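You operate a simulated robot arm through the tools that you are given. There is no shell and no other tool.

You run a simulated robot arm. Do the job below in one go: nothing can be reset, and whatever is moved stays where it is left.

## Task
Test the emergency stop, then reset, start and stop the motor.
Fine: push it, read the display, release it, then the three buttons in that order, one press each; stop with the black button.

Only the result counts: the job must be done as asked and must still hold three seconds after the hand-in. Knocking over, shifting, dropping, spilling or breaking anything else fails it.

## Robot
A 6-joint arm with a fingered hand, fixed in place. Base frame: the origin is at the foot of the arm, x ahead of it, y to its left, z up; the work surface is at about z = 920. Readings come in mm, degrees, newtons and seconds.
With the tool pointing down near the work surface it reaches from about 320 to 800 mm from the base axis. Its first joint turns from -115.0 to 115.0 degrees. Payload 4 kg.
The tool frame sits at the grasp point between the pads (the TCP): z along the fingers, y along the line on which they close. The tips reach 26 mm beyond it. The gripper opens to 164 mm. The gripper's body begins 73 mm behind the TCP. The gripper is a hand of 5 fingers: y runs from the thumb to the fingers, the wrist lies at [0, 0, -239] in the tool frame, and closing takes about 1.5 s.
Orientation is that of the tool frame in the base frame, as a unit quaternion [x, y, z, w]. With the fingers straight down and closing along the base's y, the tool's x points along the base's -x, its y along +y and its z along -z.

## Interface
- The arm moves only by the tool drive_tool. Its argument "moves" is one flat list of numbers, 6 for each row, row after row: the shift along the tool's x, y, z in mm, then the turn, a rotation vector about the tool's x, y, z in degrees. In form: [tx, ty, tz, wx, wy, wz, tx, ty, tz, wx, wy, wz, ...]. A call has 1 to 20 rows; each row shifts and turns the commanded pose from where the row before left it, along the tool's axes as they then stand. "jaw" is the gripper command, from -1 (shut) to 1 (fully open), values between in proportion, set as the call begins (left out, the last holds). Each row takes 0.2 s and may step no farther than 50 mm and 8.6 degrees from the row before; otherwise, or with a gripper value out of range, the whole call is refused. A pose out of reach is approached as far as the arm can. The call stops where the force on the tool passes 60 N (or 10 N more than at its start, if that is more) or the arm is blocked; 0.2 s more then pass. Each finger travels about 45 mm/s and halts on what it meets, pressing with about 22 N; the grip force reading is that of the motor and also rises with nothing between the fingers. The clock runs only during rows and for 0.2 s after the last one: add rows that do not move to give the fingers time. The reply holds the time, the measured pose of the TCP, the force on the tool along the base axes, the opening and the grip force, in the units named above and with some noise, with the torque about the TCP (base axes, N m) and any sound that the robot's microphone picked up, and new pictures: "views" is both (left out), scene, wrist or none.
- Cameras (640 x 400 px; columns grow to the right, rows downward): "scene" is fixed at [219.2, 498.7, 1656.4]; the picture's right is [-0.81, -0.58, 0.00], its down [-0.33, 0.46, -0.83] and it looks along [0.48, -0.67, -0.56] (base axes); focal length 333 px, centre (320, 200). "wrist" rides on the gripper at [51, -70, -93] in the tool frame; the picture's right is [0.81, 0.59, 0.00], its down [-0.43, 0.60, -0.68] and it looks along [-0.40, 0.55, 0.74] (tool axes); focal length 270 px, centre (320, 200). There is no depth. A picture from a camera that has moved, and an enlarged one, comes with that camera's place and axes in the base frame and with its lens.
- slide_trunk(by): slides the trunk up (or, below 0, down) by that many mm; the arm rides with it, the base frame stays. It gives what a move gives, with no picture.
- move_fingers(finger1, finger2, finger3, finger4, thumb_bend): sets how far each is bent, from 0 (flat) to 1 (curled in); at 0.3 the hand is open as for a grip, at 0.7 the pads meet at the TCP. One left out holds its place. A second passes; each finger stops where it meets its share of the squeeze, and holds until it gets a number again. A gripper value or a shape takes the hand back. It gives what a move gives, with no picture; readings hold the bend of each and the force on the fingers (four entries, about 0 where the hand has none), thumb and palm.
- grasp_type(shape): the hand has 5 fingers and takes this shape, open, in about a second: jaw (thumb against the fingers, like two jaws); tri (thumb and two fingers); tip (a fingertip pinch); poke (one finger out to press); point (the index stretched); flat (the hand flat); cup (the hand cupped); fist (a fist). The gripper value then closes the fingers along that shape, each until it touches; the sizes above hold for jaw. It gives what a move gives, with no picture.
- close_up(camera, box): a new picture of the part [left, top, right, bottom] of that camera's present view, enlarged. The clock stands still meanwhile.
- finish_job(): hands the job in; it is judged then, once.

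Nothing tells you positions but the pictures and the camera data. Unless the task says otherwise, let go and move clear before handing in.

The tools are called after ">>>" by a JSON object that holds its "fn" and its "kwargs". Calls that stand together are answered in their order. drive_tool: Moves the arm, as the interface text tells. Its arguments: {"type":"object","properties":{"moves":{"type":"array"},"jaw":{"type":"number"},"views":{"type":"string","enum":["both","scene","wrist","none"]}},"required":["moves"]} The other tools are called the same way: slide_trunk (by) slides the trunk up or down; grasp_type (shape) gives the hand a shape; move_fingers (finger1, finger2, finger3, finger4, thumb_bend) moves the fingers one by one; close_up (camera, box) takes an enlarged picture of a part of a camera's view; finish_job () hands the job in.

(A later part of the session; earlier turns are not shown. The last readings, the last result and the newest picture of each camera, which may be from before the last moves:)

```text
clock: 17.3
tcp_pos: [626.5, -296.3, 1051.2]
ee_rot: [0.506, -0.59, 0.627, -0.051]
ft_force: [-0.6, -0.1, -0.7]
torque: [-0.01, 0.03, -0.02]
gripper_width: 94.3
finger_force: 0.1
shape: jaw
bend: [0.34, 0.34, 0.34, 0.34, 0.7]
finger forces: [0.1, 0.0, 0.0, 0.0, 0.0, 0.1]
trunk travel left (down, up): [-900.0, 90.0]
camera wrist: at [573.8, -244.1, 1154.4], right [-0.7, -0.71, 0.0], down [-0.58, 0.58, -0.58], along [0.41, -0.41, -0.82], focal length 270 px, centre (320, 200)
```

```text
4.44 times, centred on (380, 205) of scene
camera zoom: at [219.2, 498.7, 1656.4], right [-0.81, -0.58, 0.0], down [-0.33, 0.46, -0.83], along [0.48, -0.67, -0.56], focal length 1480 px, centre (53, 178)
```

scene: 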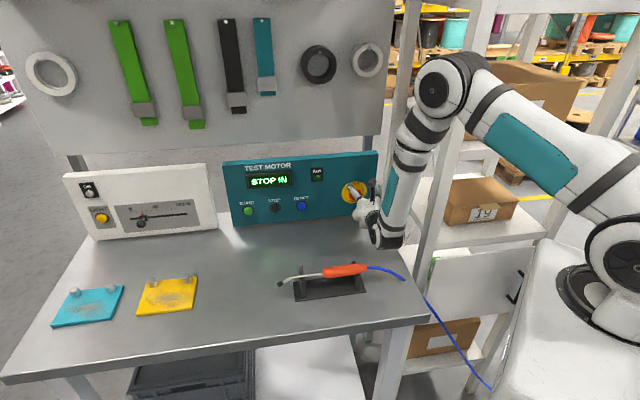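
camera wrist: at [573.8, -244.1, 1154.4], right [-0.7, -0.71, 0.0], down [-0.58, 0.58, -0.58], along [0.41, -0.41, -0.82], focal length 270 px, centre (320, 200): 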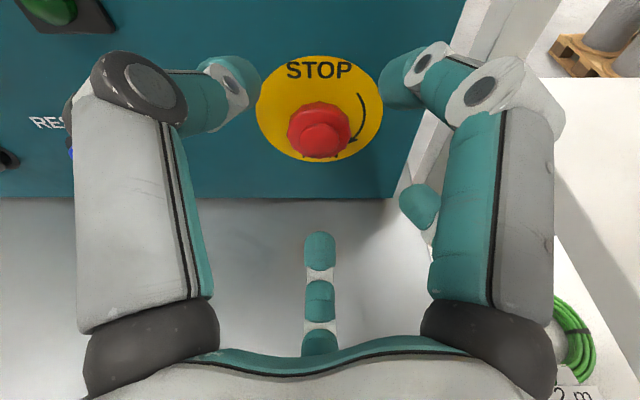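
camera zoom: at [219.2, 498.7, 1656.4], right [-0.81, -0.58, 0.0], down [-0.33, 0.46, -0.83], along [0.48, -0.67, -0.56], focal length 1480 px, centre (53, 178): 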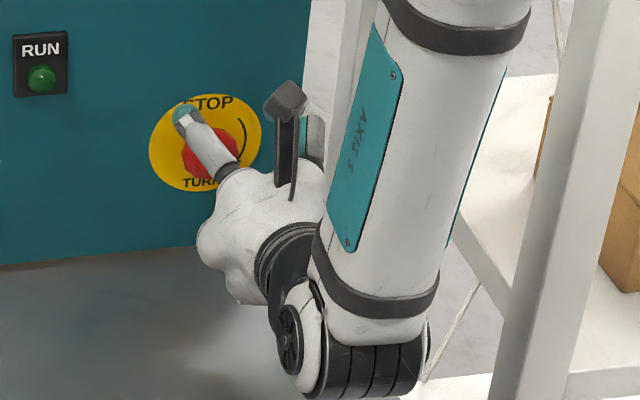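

The knob is now within about 3 mm of the tool axis, and the open fingertips sit at a radius of about 55 mm, clear of it. I'll advance 46 mm so the fingertips surround the knob without touching the panel.

>>> {"fn": "drive_tool", "kwargs": {"moves": [0, 0, 12, 0, 0, 0, 0, 0, 12, 0, 0, 0, 0, 0, 11, 0, 0, 0, 0, 0, 11, 0, 0, 0]}}

>>> {"fn": "close_up", "kwargs": {"camera": "wrist", "box": [200, 60, 440, 210]}}

>>> {"fn": "close_up", "kwargs": {"camera": "scene", "box": [325, 160, 435, 250]}}

```text
clock: 18.3
tcp_pos: [660.0, -327.9, 1042.9]
ee_rot: [0.506, -0.591, 0.626, -0.05]
ft_force: [0.3, -0.8, 0.2]
torque: [0.01, -0.01, 0.01]
gripper_width: 94.0
finger_force: 0.1
shape: jaw
bend: [0.34, 0.34, 0.34, 0.34, 0.7]
finger forces: [0.0, 0.0, 0.0, 0.0, 0.0, 0.1]
trunk travel left (down, up): [-900.0, 90.0]
camera wrist: at [605.6, -276.0, 1144.5], right [-0.7, -0.71, 0.0], down [-0.58, 0.58, -0.58], along [0.41, -0.41, -0.82], focal length 270 px, centre (320, 200)
```

scene: 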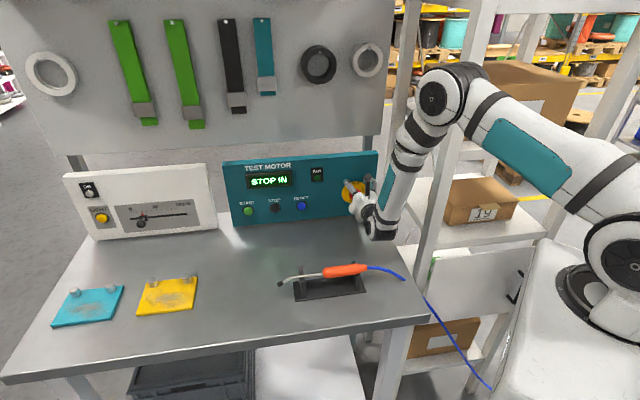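
wrist: 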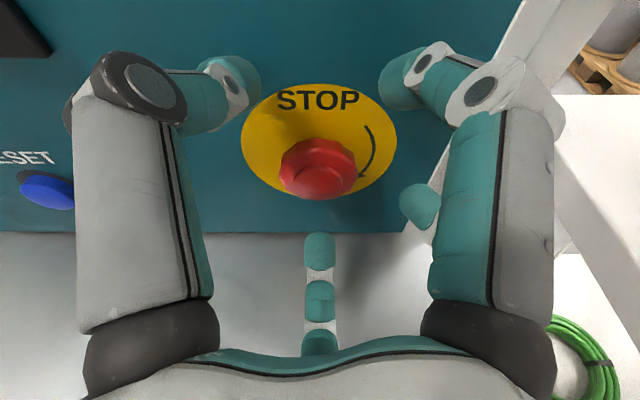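

```text
2.67 times, centred on (320, 135) of wrist
camera zoom: at [605.6, -276.0, 1144.5], right [-0.7, -0.71, 0.0], down [-0.58, 0.58, -0.58], along [0.41, -0.41, -0.82], focal length 721 px, centre (320, 373)
```

zoom: 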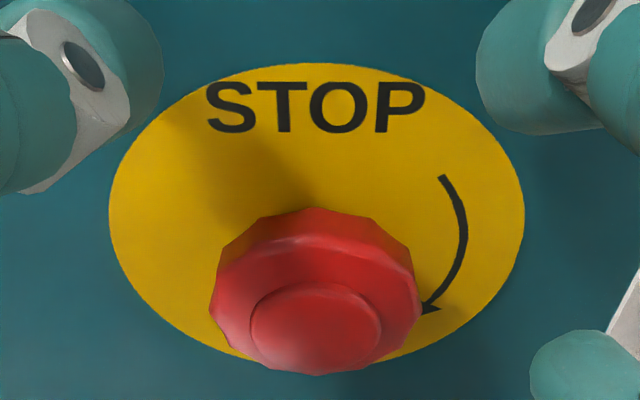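

```text
4.44 times, centred on (380, 205) of scene
camera zoom: at [219.2, 498.7, 1656.4], right [-0.81, -0.58, 0.0], down [-0.33, 0.46, -0.83], along [0.48, -0.67, -0.56], focal length 1480 px, centre (53, 178)
```

zoom: 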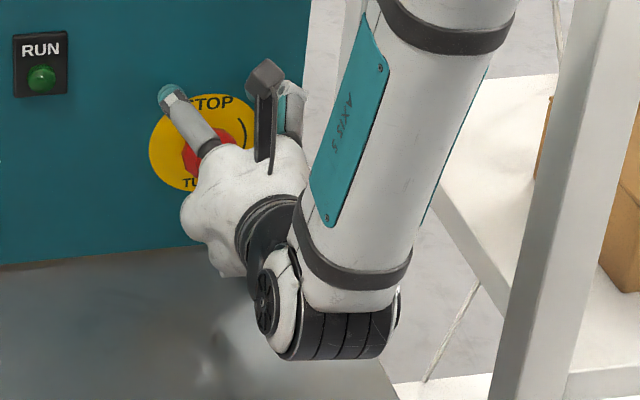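

The fingertips surround the knob, with its cap on the tool axis and the tips overlapping the head. I'll nudge 3 mm further in and 2 mm down, then close on the knob.

>>> {"fn": "drive_tool", "kwargs": {"moves": [-1.2, 1.6, 3, 0, 0, 0], "views": "none"}}

>>> {"fn": "drive_tool", "kwargs": {"moves": [0, 0, 0, 0, 0, 0, 0, 0, 0, 0, 0, 0, 0, 0, 0, 0, 0, 0, 0, 0, 0, 0, 0, 0, 0, 0, 0, 0, 0, 0, 0, 0, 0, 0, 0, 0, 0, 0, 0, 0, 0, 0], "jaw": -1}}

>>> {"fn": "close_up", "kwargs": {"camera": "wrist", "box": [200, 60, 440, 210]}}

>>> {"fn": "close_up", "kwargs": {"camera": "scene", "box": [225, 150, 385, 250]}}

```text
clock: 18.7
tcp_pos: [659.0, -330.0, 1038.9]
ee_rot: [0.506, -0.59, 0.627, -0.05]
ft_force: [-0.2, -0.2, -1.0]
torque: [0.01, 0.0, 0.0]
gripper_width: 94.0
finger_force: 0.0
shape: jaw
bend: [0.34, 0.34, 0.34, 0.34, 0.7]
finger forces: [0.0, 0.0, 0.0, 0.1, 0.0, 0.1]
trunk travel left (down, up): [-900.0, 90.0]
```

```text
clock: 20.3
tcp_pos: [659.3, -328.5, 1039.3]
ee_rot: [0.507, -0.59, 0.627, -0.051]
ft_force: [-3.5, 3.9, 1.1]
torque: [0.16, 0.12, -0.02]
gripper_width: 32.6
finger_force: 22.1
shape: jaw
bend: [0.78, 0.8, 0.52, 0.81, 0.7]
finger forces: [16.8, 26.9, 17.6, 28.3, 17.8, 0.1]
trunk travel left (down, up): [-900.0, 90.0]
camera wrist: at [605.9, -277.4, 1142.4], right [-0.7, -0.71, 0.0], down [-0.58, 0.58, -0.58], along [0.41, -0.41, -0.82], focal length 270 px, centre (320, 200)
```

scene: 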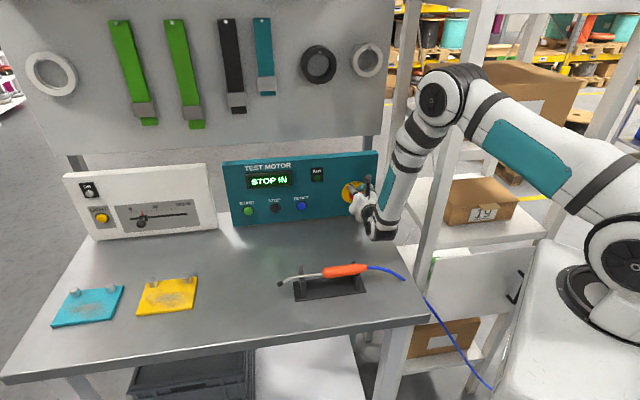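
wrist: 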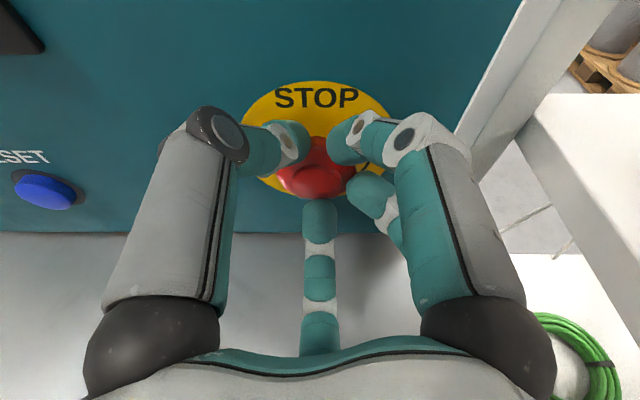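

```text
2.67 times, centred on (320, 135) of wrist
camera zoom: at [605.9, -277.4, 1142.4], right [-0.7, -0.71, 0.0], down [-0.58, 0.58, -0.58], along [0.41, -0.41, -0.82], focal length 721 px, centre (320, 373)
```

zoom: 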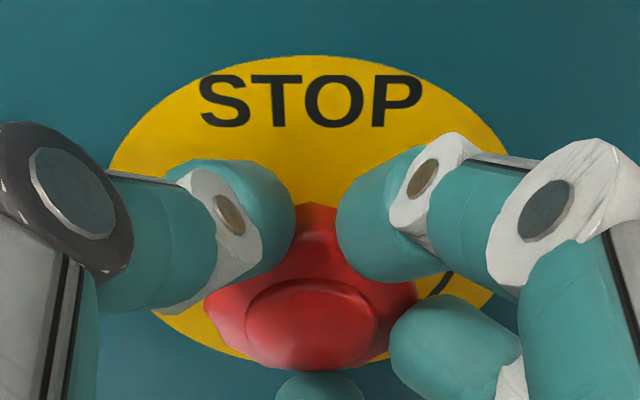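

```text
4.00 times, centred on (305, 200) of scene
camera zoom: at [219.2, 498.7, 1656.4], right [-0.81, -0.58, 0.0], down [-0.33, 0.46, -0.83], along [0.48, -0.67, -0.56], focal length 1332 px, centre (380, 200)
```

zoom: 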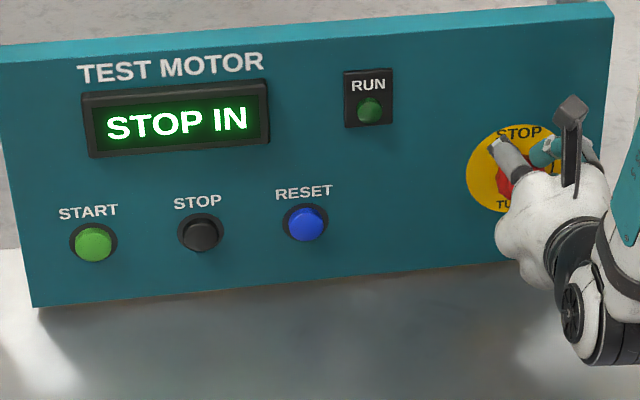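

All five fingers are holding the knob firmly (17–28 N each). I'll now turn it clockwise about the panel normal, about 36° in small steps, and watch the display.

>>> {"fn": "drive_tool", "kwargs": {"moves": [0.32, 0.23, 0, 0.735, -1.01, 5.87, 0.32, 0.23, 0, 0.735, -1.01, 5.87, 0.32, 0.23, 0, 0.735, -1.01, 5.87, 0.32, 0.23, 0, 0.735, -1.01, 5.87, 0.32, 0.23, 0, 0.735, -1.01, 5.87, 0.32, 0.23, 0, 0.735, -1.01, 5.87]}}

>>> {"fn": "close_up", "kwargs": {"camera": "scene", "box": [225, 150, 385, 250]}}

```text
clock: 21.7
tcp_pos: [657.3, -327.9, 1037.7]
ee_rot: [-0.326, 0.693, -0.578, 0.282]
ft_force: [-29.0, -21.4, -5.9]
torque: [0.26, 0.71, -1.18]
gripper_width: 31.5
finger_force: 22.2
shape: jaw
bend: [0.56, 0.52, 0.53, 0.81, 0.7]
finger forces: [25.1, 39.8, 16.8, 14.5, 17.3, 0.0]
out of reach, approached as far as the arm can: row 6
trunk travel left (down, up): [-900.0, 90.0]
camera wrist: at [561.1, -318.0, 1121.1], right [-0.58, -0.56, -0.59], down [-0.32, 0.83, -0.46], along [0.75, -0.08, -0.66], focal length 270 px, centre (320, 200)
```

scene: 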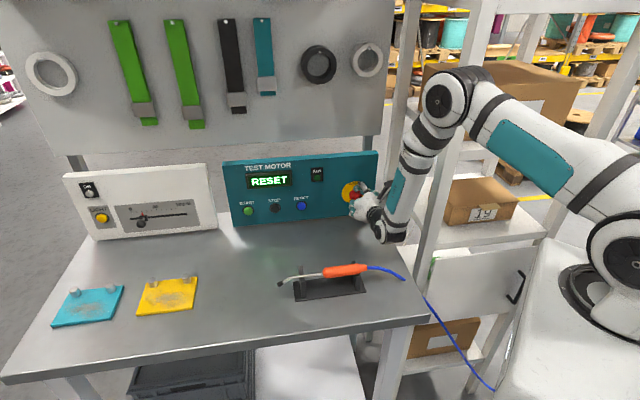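
wrist: 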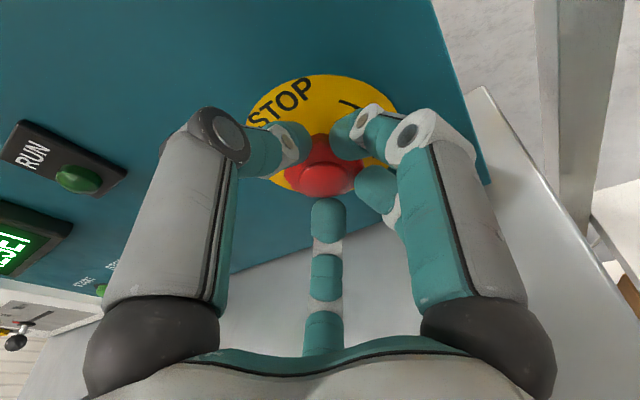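

```text
4.00 times, centred on (305, 200) of scene
camera zoom: at [219.2, 498.7, 1656.4], right [-0.81, -0.58, 0.0], down [-0.33, 0.46, -0.83], along [0.48, -0.67, -0.56], focal length 1332 px, centre (380, 200)
```

zoom: 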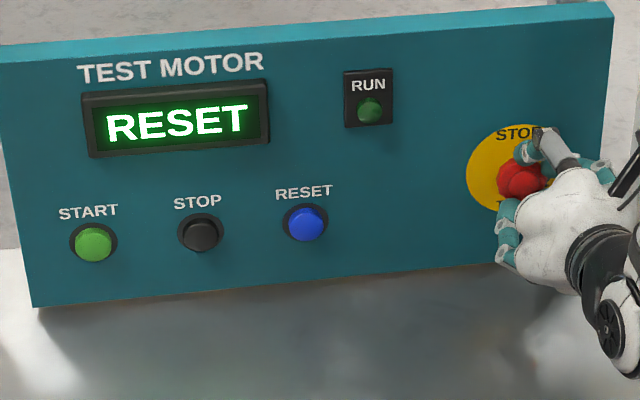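

The display now reads "RESET", so the E-stop is released. I'll open the fingers and back straight out along the tool axis without touching the knob again.

>>> {"fn": "drive_tool", "kwargs": {"moves": [0, 0, 0, 0, 0, 0, 0, 0, 0, 0, 0, 0, 0, 0, 0, 0, 0, 0, 0, 0, 0, 0, 0, 0, 0, 0, 0, 0, 0, 0], "jaw": 0.2}}

```text
clock: 22.9
tcp_pos: [663.2, -321.7, 1037.8]
ee_rot: [-0.331, 0.69, -0.578, 0.284]
ft_force: [-0.4, 0.1, -0.5]
torque: [0.03, 0.02, -0.03]
gripper_width: 97.8
finger_force: 0.1
shape: jaw
bend: [0.33, 0.33, 0.33, 0.33, 0.7]
finger forces: [0.0, 0.0, 0.0, 0.0, 0.0, 0.0]
trunk travel left (down, up): [-900.0, 90.0]
camera wrist: at [567.4, -312.2, 1122.1], right [-0.58, -0.57, -0.59], down [-0.33, 0.82, -0.47], along [0.75, -0.07, -0.66], focal length 270 px, centre (320, 200)
```

scene: 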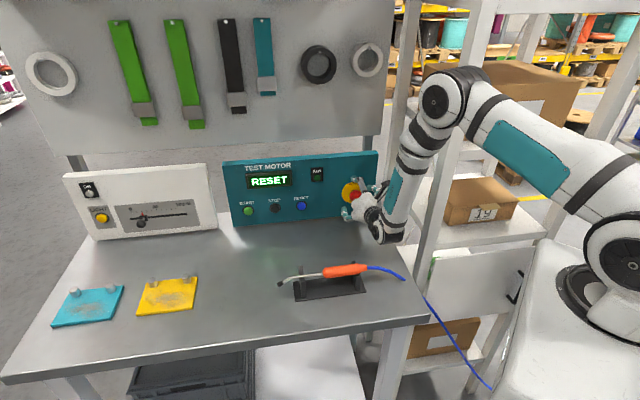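
wrist: 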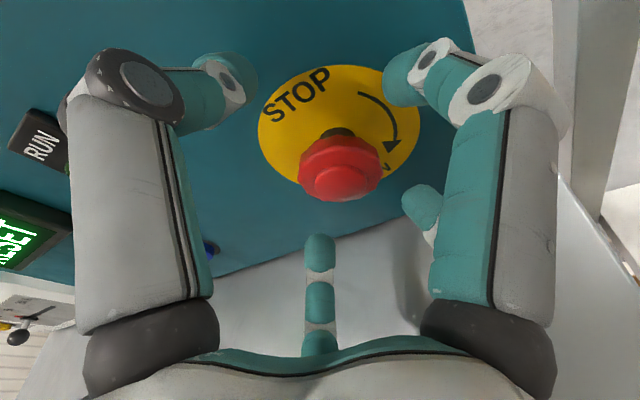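

The knob has popped back out and the fingers are clear of it. I'll retreat 80 mm.

>>> {"fn": "drive_tool", "kwargs": {"moves": [0, 0, -20, 0, 0, 0, 0, 0, -20, 0, 0, 0, 0, 0, -20, 0, 0, 0, 0, 0, -20, 0, 0, 0]}}

>>> {"fn": "close_up", "kwargs": {"camera": "scene", "box": [225, 150, 385, 250]}}

```text
clock: 23.9
tcp_pos: [599.2, -273.1, 1054.3]
ee_rot: [-0.333, 0.688, -0.577, 0.287]
ft_force: [0.4, 0.6, 1.0]
torque: [-0.01, -0.03, -0.01]
gripper_width: 97.6
finger_force: 0.0
shape: jaw
bend: [0.33, 0.33, 0.33, 0.33, 0.7]
finger forces: [0.1, 0.1, 0.0, 0.0, 0.0, 0.1]
trunk travel left (down, up): [-900.0, 90.0]
camera wrist: at [504.1, -265.4, 1137.2], right [-0.57, -0.57, -0.59], down [-0.34, 0.82, -0.47], along [0.75, -0.07, -0.66], focal length 270 px, centre (320, 200)
```

scene: 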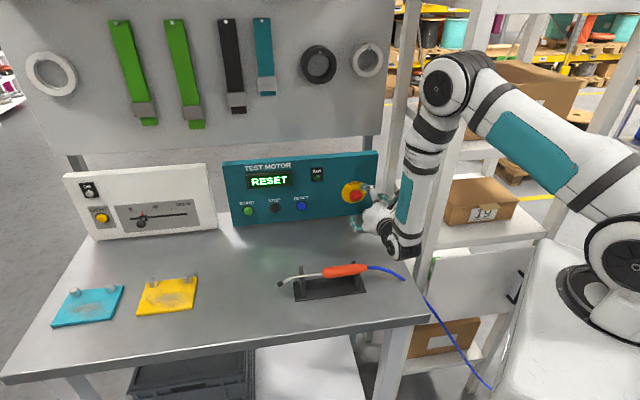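
wrist: 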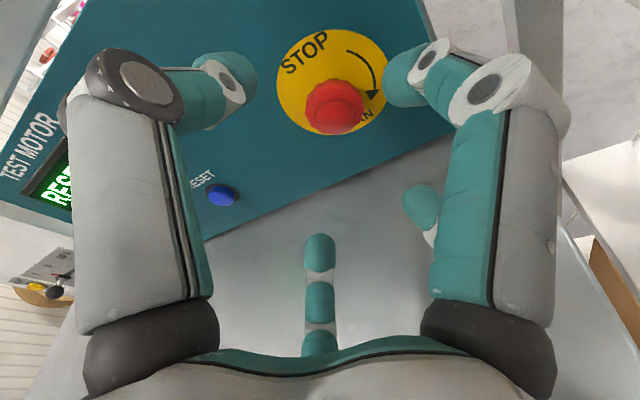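

```text
4.00 times, centred on (305, 200) of scene
camera zoom: at [219.2, 498.7, 1656.4], right [-0.81, -0.58, 0.0], down [-0.33, 0.46, -0.83], along [0.48, -0.67, -0.56], focal length 1332 px, centre (380, 200)
```

zoom: 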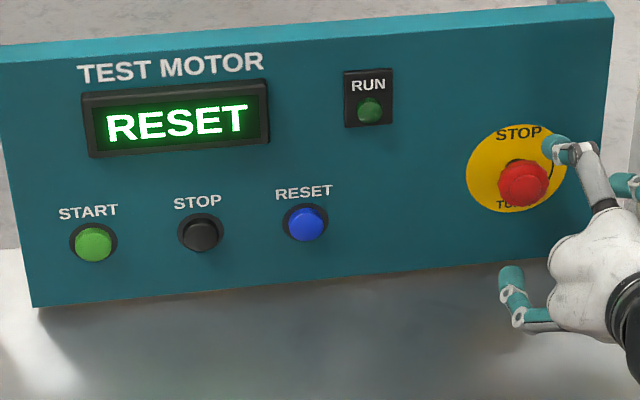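

The E-stop is out and the display prompts "RESET". Re-solving the panel with both cameras puts RESET at about (819, -228, 994), STOP at about (883, -163, 994) and START at about (947, -99, 994). I'll turn the hand back upright, pitch it about 25° down to stay above the tool stand, and close the beak.

>>> {"fn": "drive_tool", "kwargs": {"moves": [0, 0, -2, -2.29, 0.72, -6.93, 0, 0, -2, -2.29, 0.72, -6.93, 0, 0, -2, -2.29, 0.72, -6.93, 0, 0, -2, -2.29, 0.72, -6.93, 0, 0, -2, -2.29, 0.72, -6.93, 0, 0, 0, -4.6, -3.4, 0, 0, 0, 0, 0, 0, 0, 0, 0, 0, 0, 0, 0], "jaw": -1}}

```text
clock: 25.7
tcp_pos: [593.9, -268.3, 1056.3]
ee_rot: [-0.55, 0.641, -0.534, 0.044]
ft_force: [-0.2, -0.3, 0.6]
torque: [-0.02, 0.04, 0.01]
gripper_width: 0.2
finger_force: 22.0
shape: jaw
bend: [0.7, 0.7, 0.7, 0.7, 0.7]
finger forces: [0.0, 0.1, 0.1, 0.0, 0.1, 0.0]
trunk travel left (down, up): [-900.0, 90.0]
camera wrist: at [558.3, -234.5, 1172.5], right [-0.7, -0.71, 0.0], down [-0.66, 0.65, -0.38], along [0.27, -0.26, -0.93], focal length 270 px, centre (320, 200)
```

scene: 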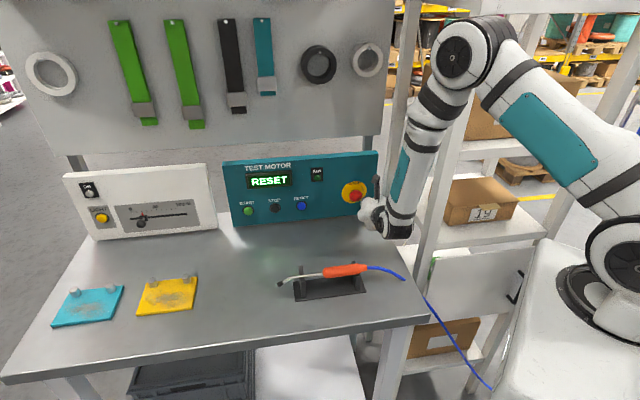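
wrist: 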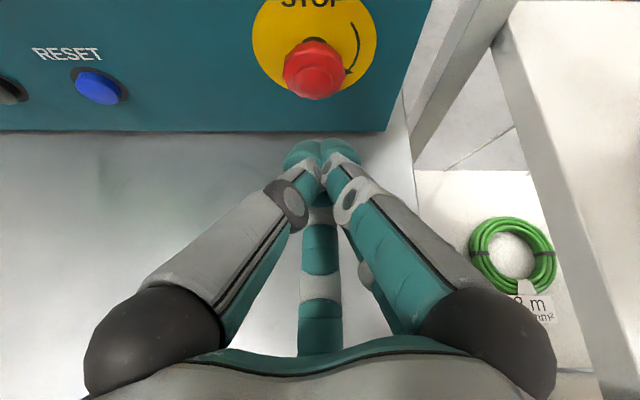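

The hand is upright again, pitched 25°, with the beak closed. I'll move sideways along the panel to about 70 mm in front of RESET.

>>> {"fn": "drive_tool", "kwargs": {"moves": [-30.9, -21.2, 6.1, 0, 0, 0, -30.9, -21.2, 6.1, 0, 0, 0, -30.9, -21.2, 6.1, 0, 0, 0, -30.9, -21.2, 6.1, 0, 0, 0, -30.9, -21.2, 6.1, 0, 0, 0]}}

>>> {"fn": "close_up", "kwargs": {"camera": "wrist", "box": [220, 40, 420, 165]}}

```text
clock: 26.9
tcp_pos: [744.8, -151.0, 1036.4]
ee_rot: [-0.55, 0.641, -0.534, 0.043]
ft_force: [1.2, -0.2, 0.1]
torque: [0.0, 0.02, 0.0]
gripper_width: 0.1
finger_force: 22.1
shape: jaw
bend: [0.7, 0.7, 0.7, 0.7, 0.7]
finger forces: [0.0, 0.0, 0.0, 0.0, 0.0, 0.0]
trunk travel left (down, up): [-900.0, 90.0]
camera wrist: at [709.9, -117.3, 1153.1], right [-0.7, -0.71, 0.0], down [-0.66, 0.65, -0.38], along [0.27, -0.26, -0.93], focal length 270 px, centre (320, 200)
```

scene: 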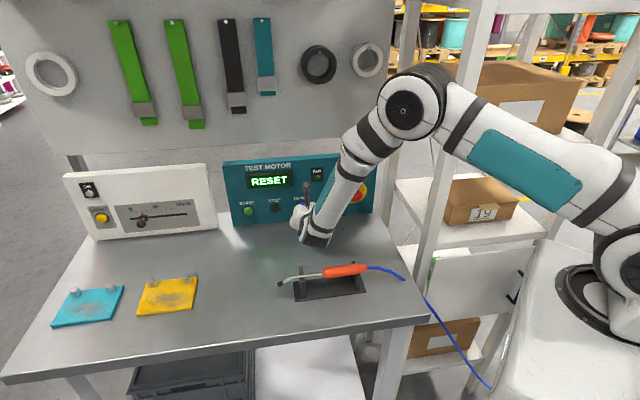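
wrist: 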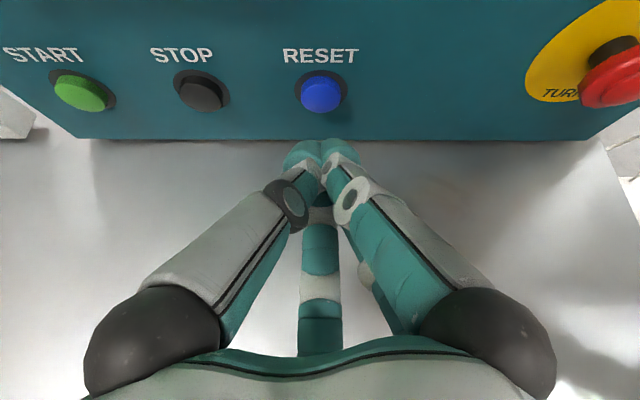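

```text
3.20 times, centred on (320, 102) of wrist
camera zoom: at [709.9, -117.3, 1153.1], right [-0.7, -0.71, 0.0], down [-0.66, 0.65, -0.38], along [0.27, -0.26, -0.93], focal length 865 px, centre (320, 512)
```

zoom: 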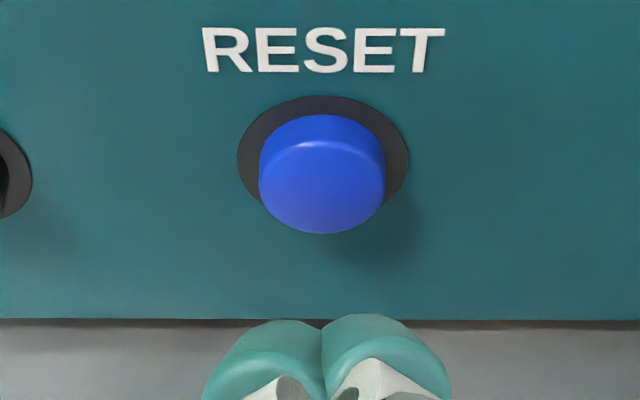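

RESET is centred on the tool axis. I'll advance 54 mm along the axis, which should leave a gap of about 12 mm before contact.

>>> {"fn": "drive_tool", "kwargs": {"moves": [0, 0, 18, 0, 0, 0, 0, 0, 18, 0, 0, 0, 0, 0, 18, 0, 0, 0]}}

>>> {"fn": "close_up", "kwargs": {"camera": "wrist", "box": [240, 80, 400, 180]}}

>>> {"fn": "close_up", "kwargs": {"camera": "scene", "box": [225, 150, 385, 250]}}

```text
clock: 27.7
tcp_pos: [780.2, -184.6, 1015.5]
ee_rot: [-0.55, 0.641, -0.533, 0.044]
ft_force: [0.4, -0.7, -0.7]
torque: [-0.01, -0.03, -0.02]
gripper_width: 0.1
finger_force: 22.3
shape: jaw
bend: [0.7, 0.7, 0.7, 0.7, 0.7]
finger forces: [0.0, 0.0, 0.1, 0.0, 0.0, 0.0]
trunk travel left (down, up): [-900.0, 90.0]
camera wrist: at [745.1, -151.8, 1131.5], right [-0.7, -0.71, 0.0], down [-0.66, 0.65, -0.38], along [0.27, -0.26, -0.93], focal length 270 px, centre (320, 200)
```

scene: 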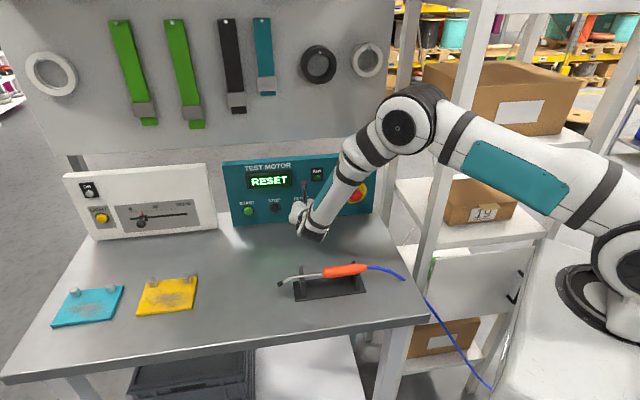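
wrist: 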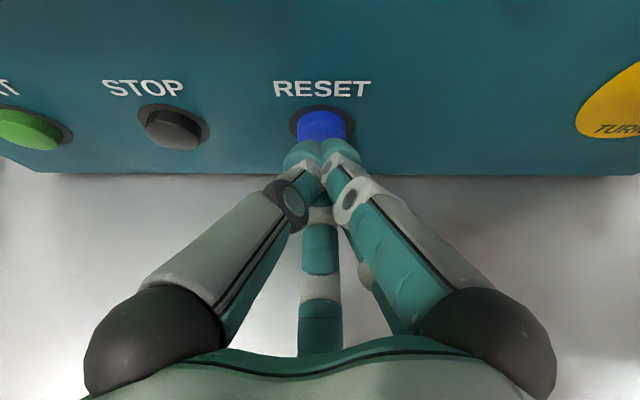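

```text
4.00 times, centred on (320, 130) of wrist
camera zoom: at [745.1, -151.8, 1131.5], right [-0.7, -0.71, 0.0], down [-0.66, 0.65, -0.38], along [0.27, -0.26, -0.93], focal length 1081 px, centre (320, 480)
```

zoom: 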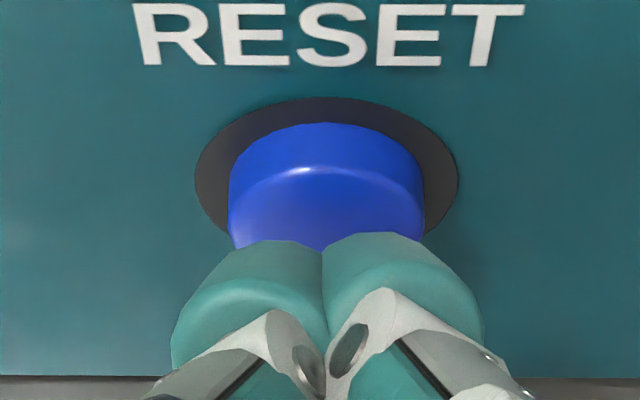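

```text
4.00 times, centred on (305, 200) of scene
camera zoom: at [219.2, 498.7, 1656.4], right [-0.81, -0.58, 0.0], down [-0.33, 0.46, -0.83], along [0.48, -0.67, -0.56], focal length 1332 px, centre (380, 200)
```

zoom: 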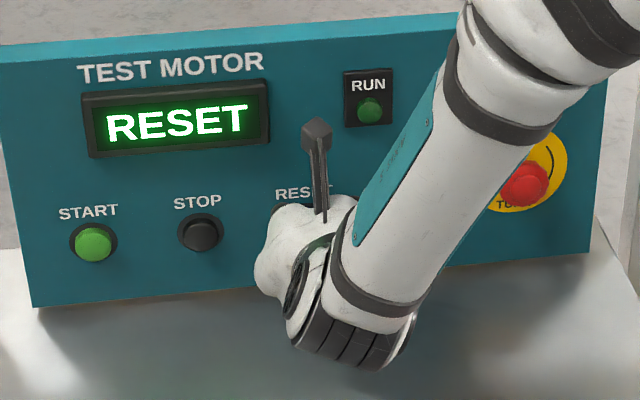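

There's no contact yet. I'll push along the panel normal in small steps, watching force and display.

>>> {"fn": "drive_tool", "kwargs": {"moves": [1.0, -1.4, 3.6, 0, 0, 0, 1.0, -1.4, 3.6, 0, 0, 0], "views": "scene"}}

```text
clock: 28.3
tcp_pos: [785.6, -190.6, 1016.0]
ee_rot: [-0.55, 0.64, -0.534, 0.043]
ft_force: [-0.8, 0.1, 0.6]
torque: [0.02, 0.0, 0.01]
gripper_width: 0.0
finger_force: 21.8
shape: jaw
bend: [0.7, 0.7, 0.7, 0.7, 0.7]
finger forces: [0.0, 0.0, 0.0, 0.1, 0.0, 0.0]
trunk travel left (down, up): [-900.0, 90.0]
```

scene: 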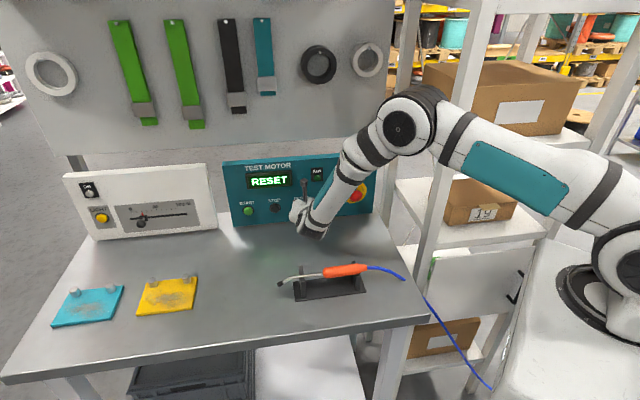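

Still no contact. The beak has drifted a little high relative to the button, so I'll lower it 5 mm and check the wrist view.

>>> {"fn": "drive_tool", "kwargs": {"moves": [-2.7, 3.65, 2.1, 0, 0, 0]}}

>>> {"fn": "close_up", "kwargs": {"camera": "wrist", "box": [240, 80, 400, 180]}}

```text
clock: 28.7
tcp_pos: [783.7, -191.5, 1010.7]
ee_rot: [-0.55, 0.64, -0.534, 0.045]
ft_force: [0.0, -0.3, 0.2]
torque: [0.01, -0.04, 0.01]
gripper_width: 0.0
finger_force: 21.6
shape: jaw
bend: [0.7, 0.7, 0.7, 0.7, 0.7]
finger forces: [0.1, 0.0, 0.1, 0.0, 0.0, 0.0]
trunk travel left (down, up): [-900.0, 90.0]
camera wrist: at [749.4, -157.6, 1127.1], right [-0.7, -0.71, 0.0], down [-0.66, 0.65, -0.38], along [0.27, -0.26, -0.93], focal length 270 px, centre (320, 200)
```

scene: 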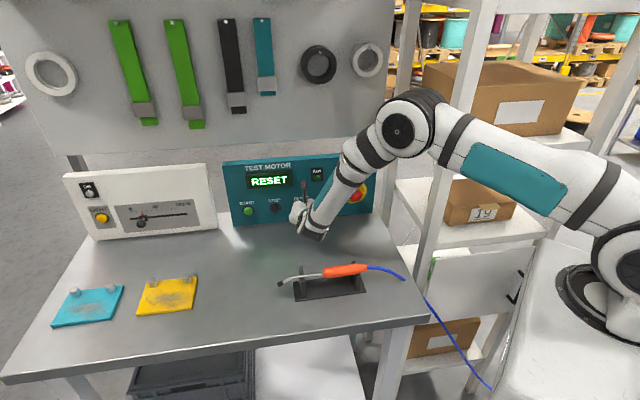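
wrist: 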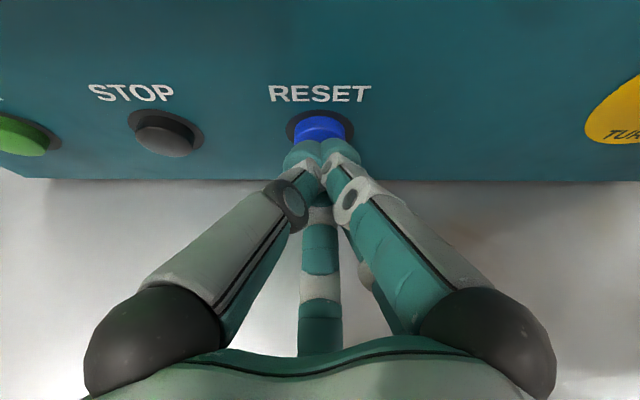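

```text
4.00 times, centred on (320, 130) of wrist
camera zoom: at [749.4, -157.6, 1127.1], right [-0.7, -0.71, 0.0], down [-0.66, 0.65, -0.38], along [0.27, -0.26, -0.93], focal length 1081 px, centre (320, 480)
```

zoom: 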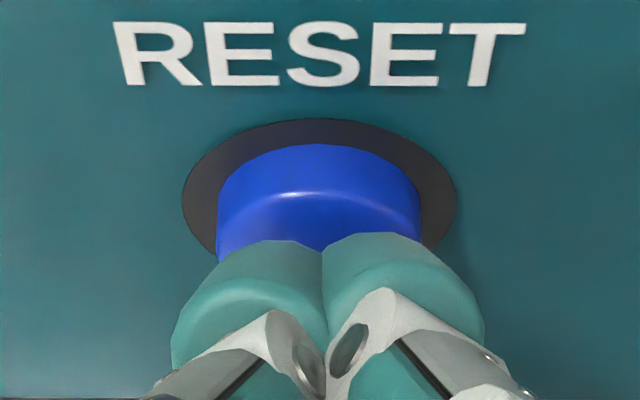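

The beak sits squarely in front of the blue button. I'll continue pushing straight in.

>>> {"fn": "drive_tool", "kwargs": {"moves": [0.75, -1.03, 2.7, 0, 0, 0, 0.75, -1.03, 2.7, 0, 0, 0], "views": "scene"}}

```text
clock: 29.3
tcp_pos: [788.8, -195.6, 1010.5]
ee_rot: [-0.55, 0.64, -0.534, 0.045]
ft_force: [-0.5, 0.4, 0.0]
torque: [-0.01, 0.0, -0.02]
gripper_width: 0.1
finger_force: 21.4
shape: jaw
bend: [0.7, 0.7, 0.7, 0.7, 0.7]
finger forces: [0.0, 0.0, 0.0, 0.0, 0.0, 0.0]
trunk travel left (down, up): [-900.0, 90.0]
```

scene: 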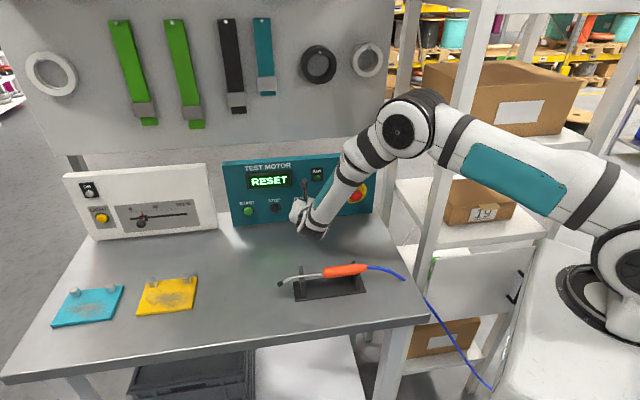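

>>> {"fn": "drive_tool", "kwargs": {"moves": [0.75, -1.03, 2.7, 0, 0, 0, 0.75, -1.03, 2.7, 0, 0, 0]}}

>>> {"fn": "close_up", "kwargs": {"camera": "wrist", "box": [240, 80, 400, 180]}}

```text
clock: 29.9
tcp_pos: [791.2, -200.4, 1010.8]
ee_rot: [-0.55, 0.64, -0.534, 0.045]
ft_force: [-2.7, 4.3, 1.1]
torque: [-0.01, 0.0, 0.01]
gripper_width: 0.0
finger_force: 23.2
shape: jaw
bend: [0.7, 0.7, 0.7, 0.7, 0.7]
finger forces: [0.0, 0.0, 0.0, 0.1, 0.0, 0.1]
trunk travel left (down, up): [-900.0, 90.0]
heard: click
camera wrist: at [756.4, -166.0, 1127.0], right [-0.7, -0.71, 0.0], down [-0.66, 0.65, -0.38], along [0.27, -0.26, -0.93], focal length 270 px, centre (320, 200)
```

scene: 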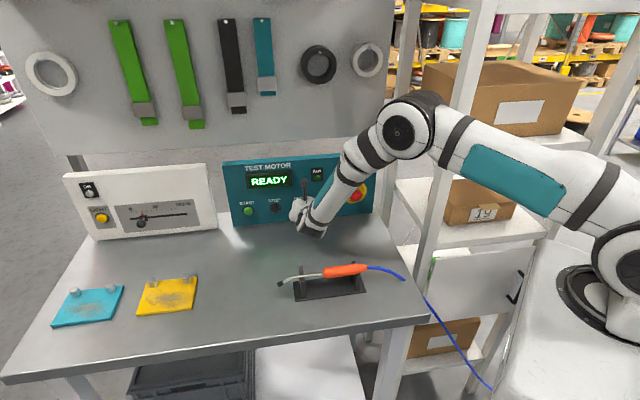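
wrist: 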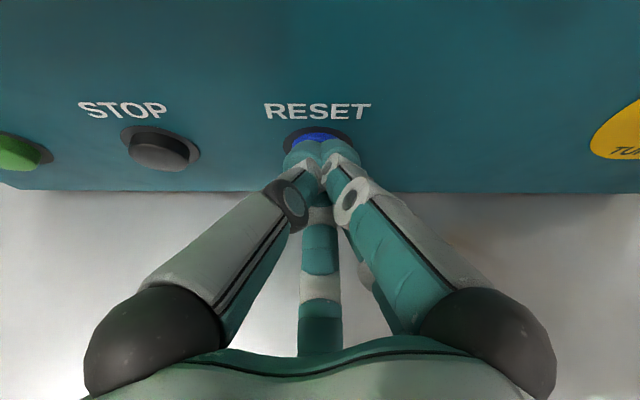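

```text
4.00 times, centred on (320, 130) of wrist
camera zoom: at [756.4, -166.0, 1127.0], right [-0.7, -0.71, 0.0], down [-0.66, 0.65, -0.38], along [0.27, -0.26, -0.93], focal length 1081 px, centre (320, 480)
```

zoom: 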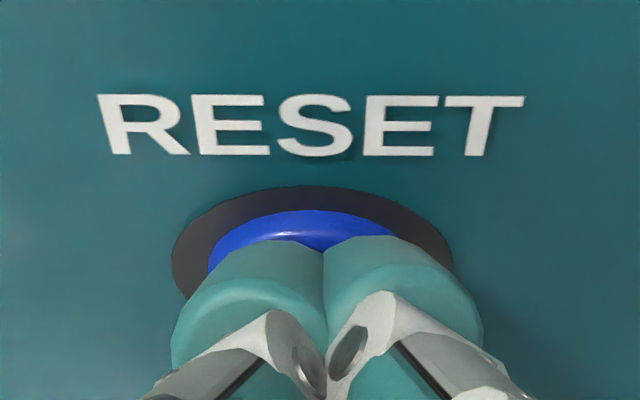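

There was a click and the display reads "READY", so RESET registered. I'll back straight off along the panel normal by about 50 mm.

>>> {"fn": "drive_tool", "kwargs": {"moves": [-2.5, 3.45, -9.0, 0, 0, 0, -5.0, 6.9, -18.1, 0, 0, 0, -5.0, 6.9, -18.1, 0, 0, 0]}}

>>> {"fn": "close_up", "kwargs": {"camera": "scene", "box": [225, 150, 385, 250]}}

```text
clock: 30.7
tcp_pos: [756.8, -166.7, 1009.3]
ee_rot: [-0.55, 0.641, -0.534, 0.045]
ft_force: [0.0, 1.1, 0.1]
torque: [-0.02, -0.02, -0.01]
gripper_width: 0.1
finger_force: 21.4
shape: jaw
bend: [0.7, 0.7, 0.7, 0.7, 0.7]
finger forces: [0.0, 0.0, 0.0, 0.1, 0.0, 0.1]
trunk travel left (down, up): [-900.0, 90.0]
camera wrist: at [721.3, -132.8, 1126.1], right [-0.7, -0.71, 0.0], down [-0.66, 0.65, -0.38], along [0.27, -0.26, -0.93], focal length 270 px, centre (320, 200)
```

scene: 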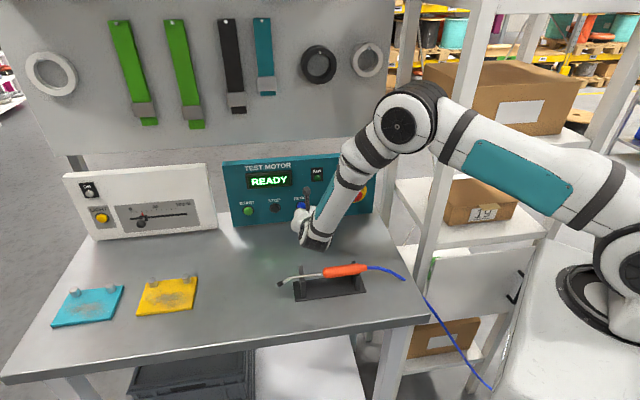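
wrist: 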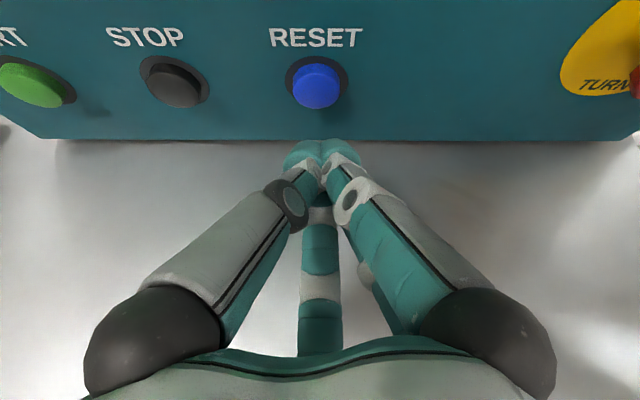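

```text
4.00 times, centred on (305, 200) of scene
camera zoom: at [219.2, 498.7, 1656.4], right [-0.81, -0.58, 0.0], down [-0.33, 0.46, -0.83], along [0.48, -0.67, -0.56], focal length 1332 px, centre (380, 200)
```

zoom: 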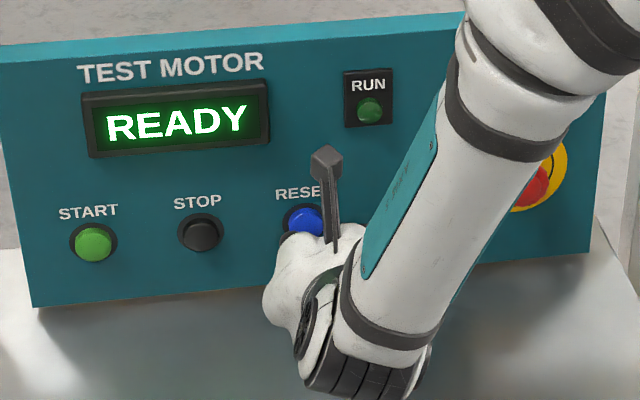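

The display still shows "READY" and the RESET button has sprung back. I'll move sideways about 181 mm along the panel to in front of START.

>>> {"fn": "drive_tool", "kwargs": {"moves": [-29.3, -21.3, 0.2, 0, 0, 0, -29.3, -21.3, 0.2, 0, 0, 0, -29.3, -21.3, 0.2, 0, 0, 0, -29.3, -21.3, 0.2, 0, 0, 0, -29.3, -21.3, 0.2, 0, 0, 0]}}

>>> {"fn": "close_up", "kwargs": {"camera": "wrist", "box": [220, 40, 420, 165]}}

```text
clock: 31.9
tcp_pos: [885.0, -35.5, 1008.4]
ee_rot: [-0.55, 0.641, -0.534, 0.044]
ft_force: [0.0, -0.3, 1.3]
torque: [-0.02, -0.01, 0.01]
gripper_width: 0.0
finger_force: 22.3
shape: jaw
bend: [0.7, 0.7, 0.7, 0.7, 0.7]
finger forces: [0.1, 0.1, 0.0, 0.0, 0.0, 0.1]
trunk travel left (down, up): [-900.0, 90.0]
camera wrist: at [850.8, -1.3, 1126.3], right [-0.7, -0.71, 0.0], down [-0.66, 0.65, -0.38], along [0.27, -0.26, -0.93], focal length 270 px, centre (320, 200)
```

scene: 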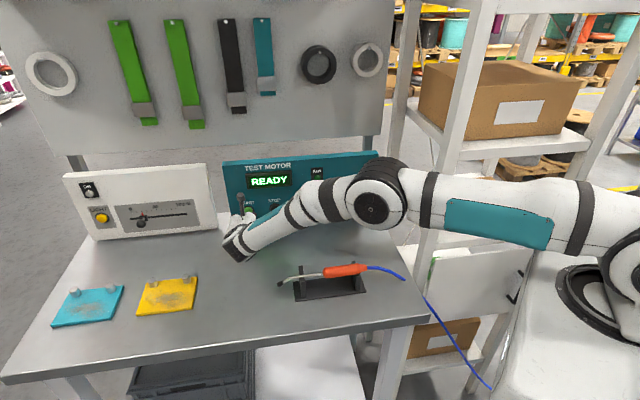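
wrist: 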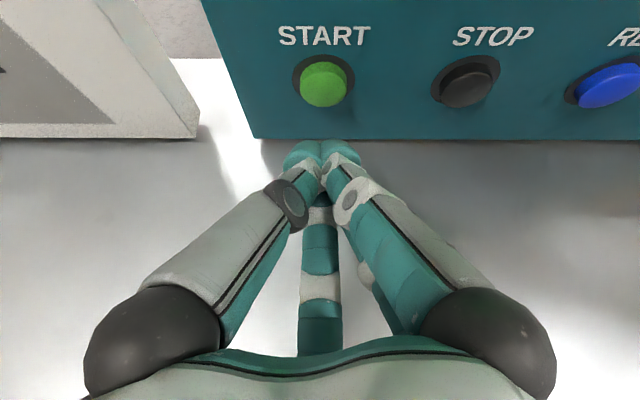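

```text
3.20 times, centred on (320, 102) of wrist
camera zoom: at [850.8, -1.3, 1126.3], right [-0.7, -0.71, 0.0], down [-0.66, 0.65, -0.38], along [0.27, -0.26, -0.93], focal length 865 px, centre (320, 512)
```

zoom: 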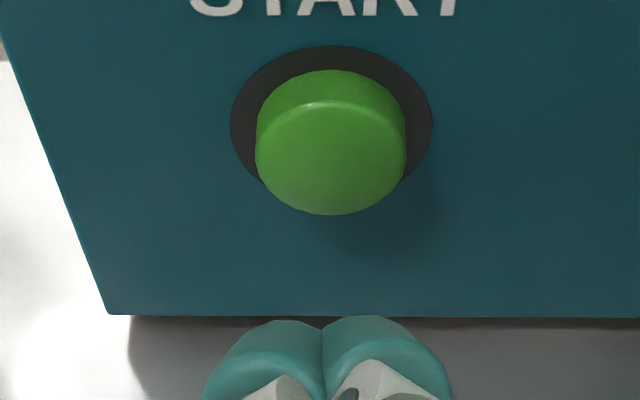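

START is centred within about 2 mm. I'll advance 40 mm along the panel normal with that small correction, stopping short of contact.

>>> {"fn": "drive_tool", "kwargs": {"moves": [1.6, 1.2, 0, 0, 0, 0, 5.0, -6.9, 18.1, 0, 0, 0, 5.0, -6.9, 18.1, 0, 0, 0]}}

>>> {"fn": "close_up", "kwargs": {"camera": "wrist", "box": [240, 80, 400, 180]}}

```text
clock: 32.7
tcp_pos: [911.9, -67.2, 1010.1]
ee_rot: [-0.55, 0.64, -0.534, 0.045]
ft_force: [-0.1, -0.2, -0.3]
torque: [0.0, -0.01, 0.02]
gripper_width: 0.0
finger_force: 21.8
shape: jaw
bend: [0.7, 0.7, 0.7, 0.7, 0.7]
finger forces: [0.0, 0.0, 0.0, 0.1, 0.0, 0.0]
trunk travel left (down, up): [-900.0, 90.0]
camera wrist: at [876.7, -32.9, 1126.0], right [-0.7, -0.71, 0.0], down [-0.66, 0.65, -0.38], along [0.27, -0.26, -0.93], focal length 270 px, centre (320, 200)
```

scene: 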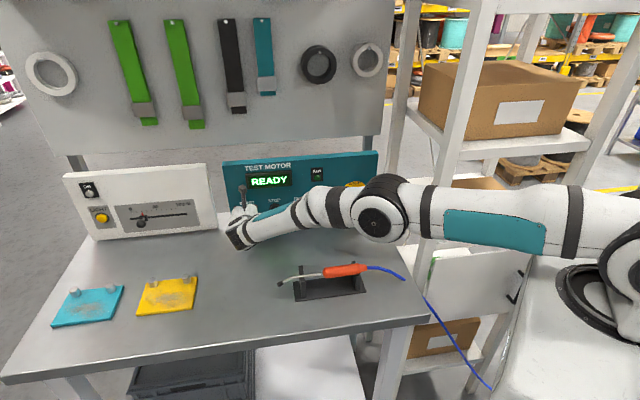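
wrist: 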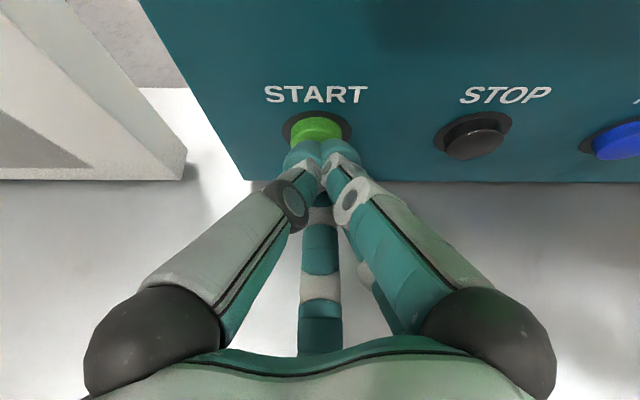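

```text
4.00 times, centred on (320, 130) of wrist
camera zoom: at [876.7, -32.9, 1126.0], right [-0.7, -0.71, 0.0], down [-0.66, 0.65, -0.38], along [0.27, -0.26, -0.93], focal length 1081 px, centre (320, 480)
```

zoom: 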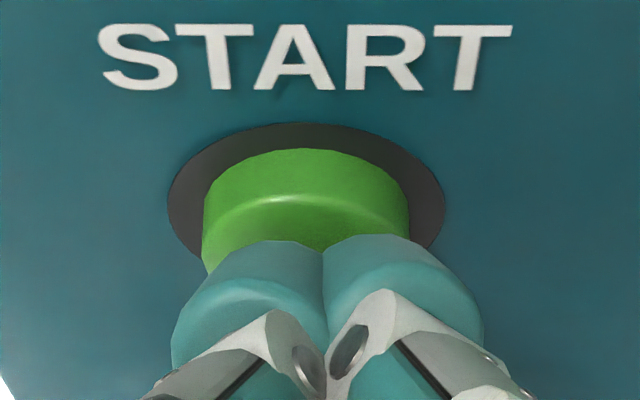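

The beak is squarely in front of the green START button. I'll press in small steps.

>>> {"fn": "drive_tool", "kwargs": {"moves": [0.75, -1.03, 2.7, 0, 0, 0, 0.75, -1.03, 2.7, 0, 0, 0], "views": "scene"}}

```text
clock: 33.3
tcp_pos: [916.1, -71.1, 1010.3]
ee_rot: [-0.551, 0.64, -0.534, 0.045]
ft_force: [-0.2, 1.2, -0.4]
torque: [-0.02, -0.04, 0.02]
gripper_width: 0.0
finger_force: 22.0
shape: jaw
bend: [0.7, 0.7, 0.7, 0.7, 0.7]
finger forces: [0.0, 0.1, 0.1, 0.0, 0.1, 0.0]
trunk travel left (down, up): [-900.0, 90.0]
```

scene: 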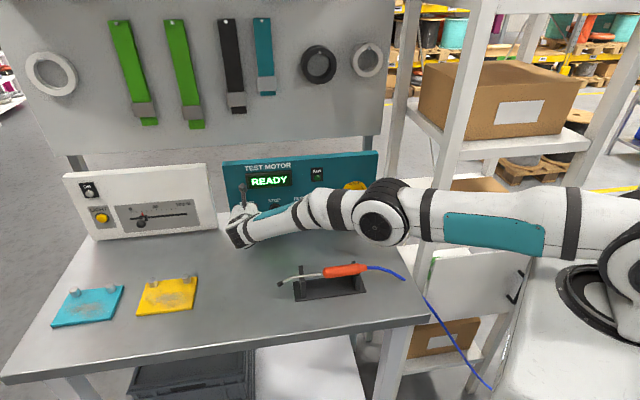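

>>> {"fn": "drive_tool", "kwargs": {"moves": [0.75, -1.03, 2.7, 0, 0, 0], "views": "scene"}}

```text
clock: 33.7
tcp_pos: [918.0, -72.2, 1010.7]
ee_rot: [-0.55, 0.64, -0.534, 0.044]
ft_force: [-2.6, 1.6, -1.0]
torque: [0.02, 0.02, -0.01]
gripper_width: 0.1
finger_force: 22.2
shape: jaw
bend: [0.7, 0.7, 0.7, 0.7, 0.7]
finger forces: [0.1, 0.1, 0.0, 0.0, 0.0, 0.0]
trunk travel left (down, up): [-900.0, 90.0]
heard: click
```

scene: 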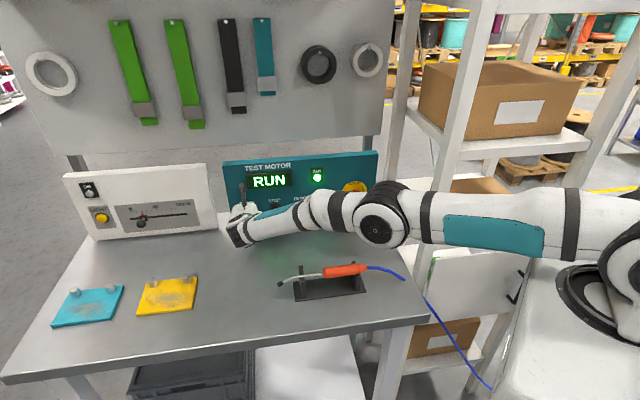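

START clicked and the motor is running: RUN on the display and the green lamp lit. I'll back straight off about 45 mm.

>>> {"fn": "drive_tool", "kwargs": {"moves": [-2.5, 3.45, -9.0, 0, 0, 0, -5.0, 6.9, -18.1, 0, 0, 0, -4.0, 5.5, -14.5, 0, 0, 0]}}

>>> {"fn": "close_up", "kwargs": {"camera": "scene", "box": [225, 150, 385, 250]}}

```text
clock: 34.5
tcp_pos: [885.6, -40.1, 1009.6]
ee_rot: [-0.55, 0.64, -0.534, 0.045]
ft_force: [-0.4, 0.2, -0.1]
torque: [0.03, 0.03, -0.04]
gripper_width: 0.0
finger_force: 22.4
shape: jaw
bend: [0.7, 0.7, 0.7, 0.7, 0.7]
finger forces: [0.0, 0.0, 0.0, 0.1, 0.1, 0.0]
trunk travel left (down, up): [-900.0, 90.0]
camera wrist: at [850.0, -6.2, 1126.2], right [-0.7, -0.71, 0.0], down [-0.66, 0.65, -0.38], along [0.27, -0.26, -0.93], focal length 270 px, centre (320, 200)
```

scene: 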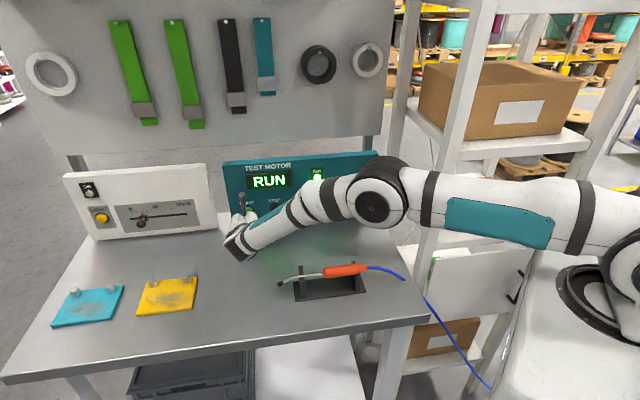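
wrist: 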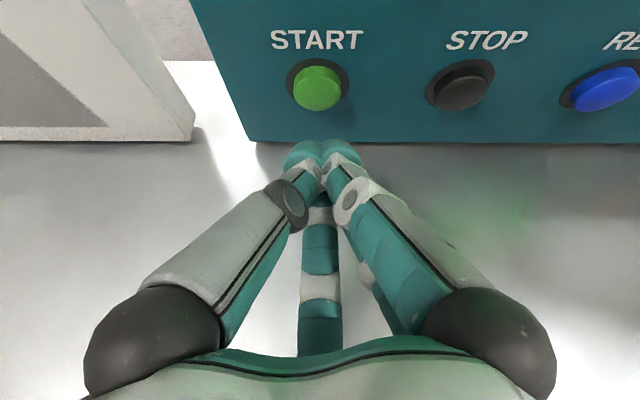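

```text
4.00 times, centred on (305, 200) of scene
camera zoom: at [219.2, 498.7, 1656.4], right [-0.81, -0.58, 0.0], down [-0.33, 0.46, -0.83], along [0.48, -0.67, -0.56], focal length 1332 px, centre (380, 200)
```

zoom: 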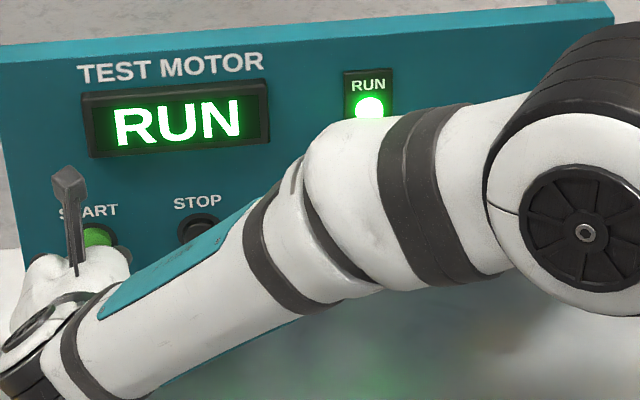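

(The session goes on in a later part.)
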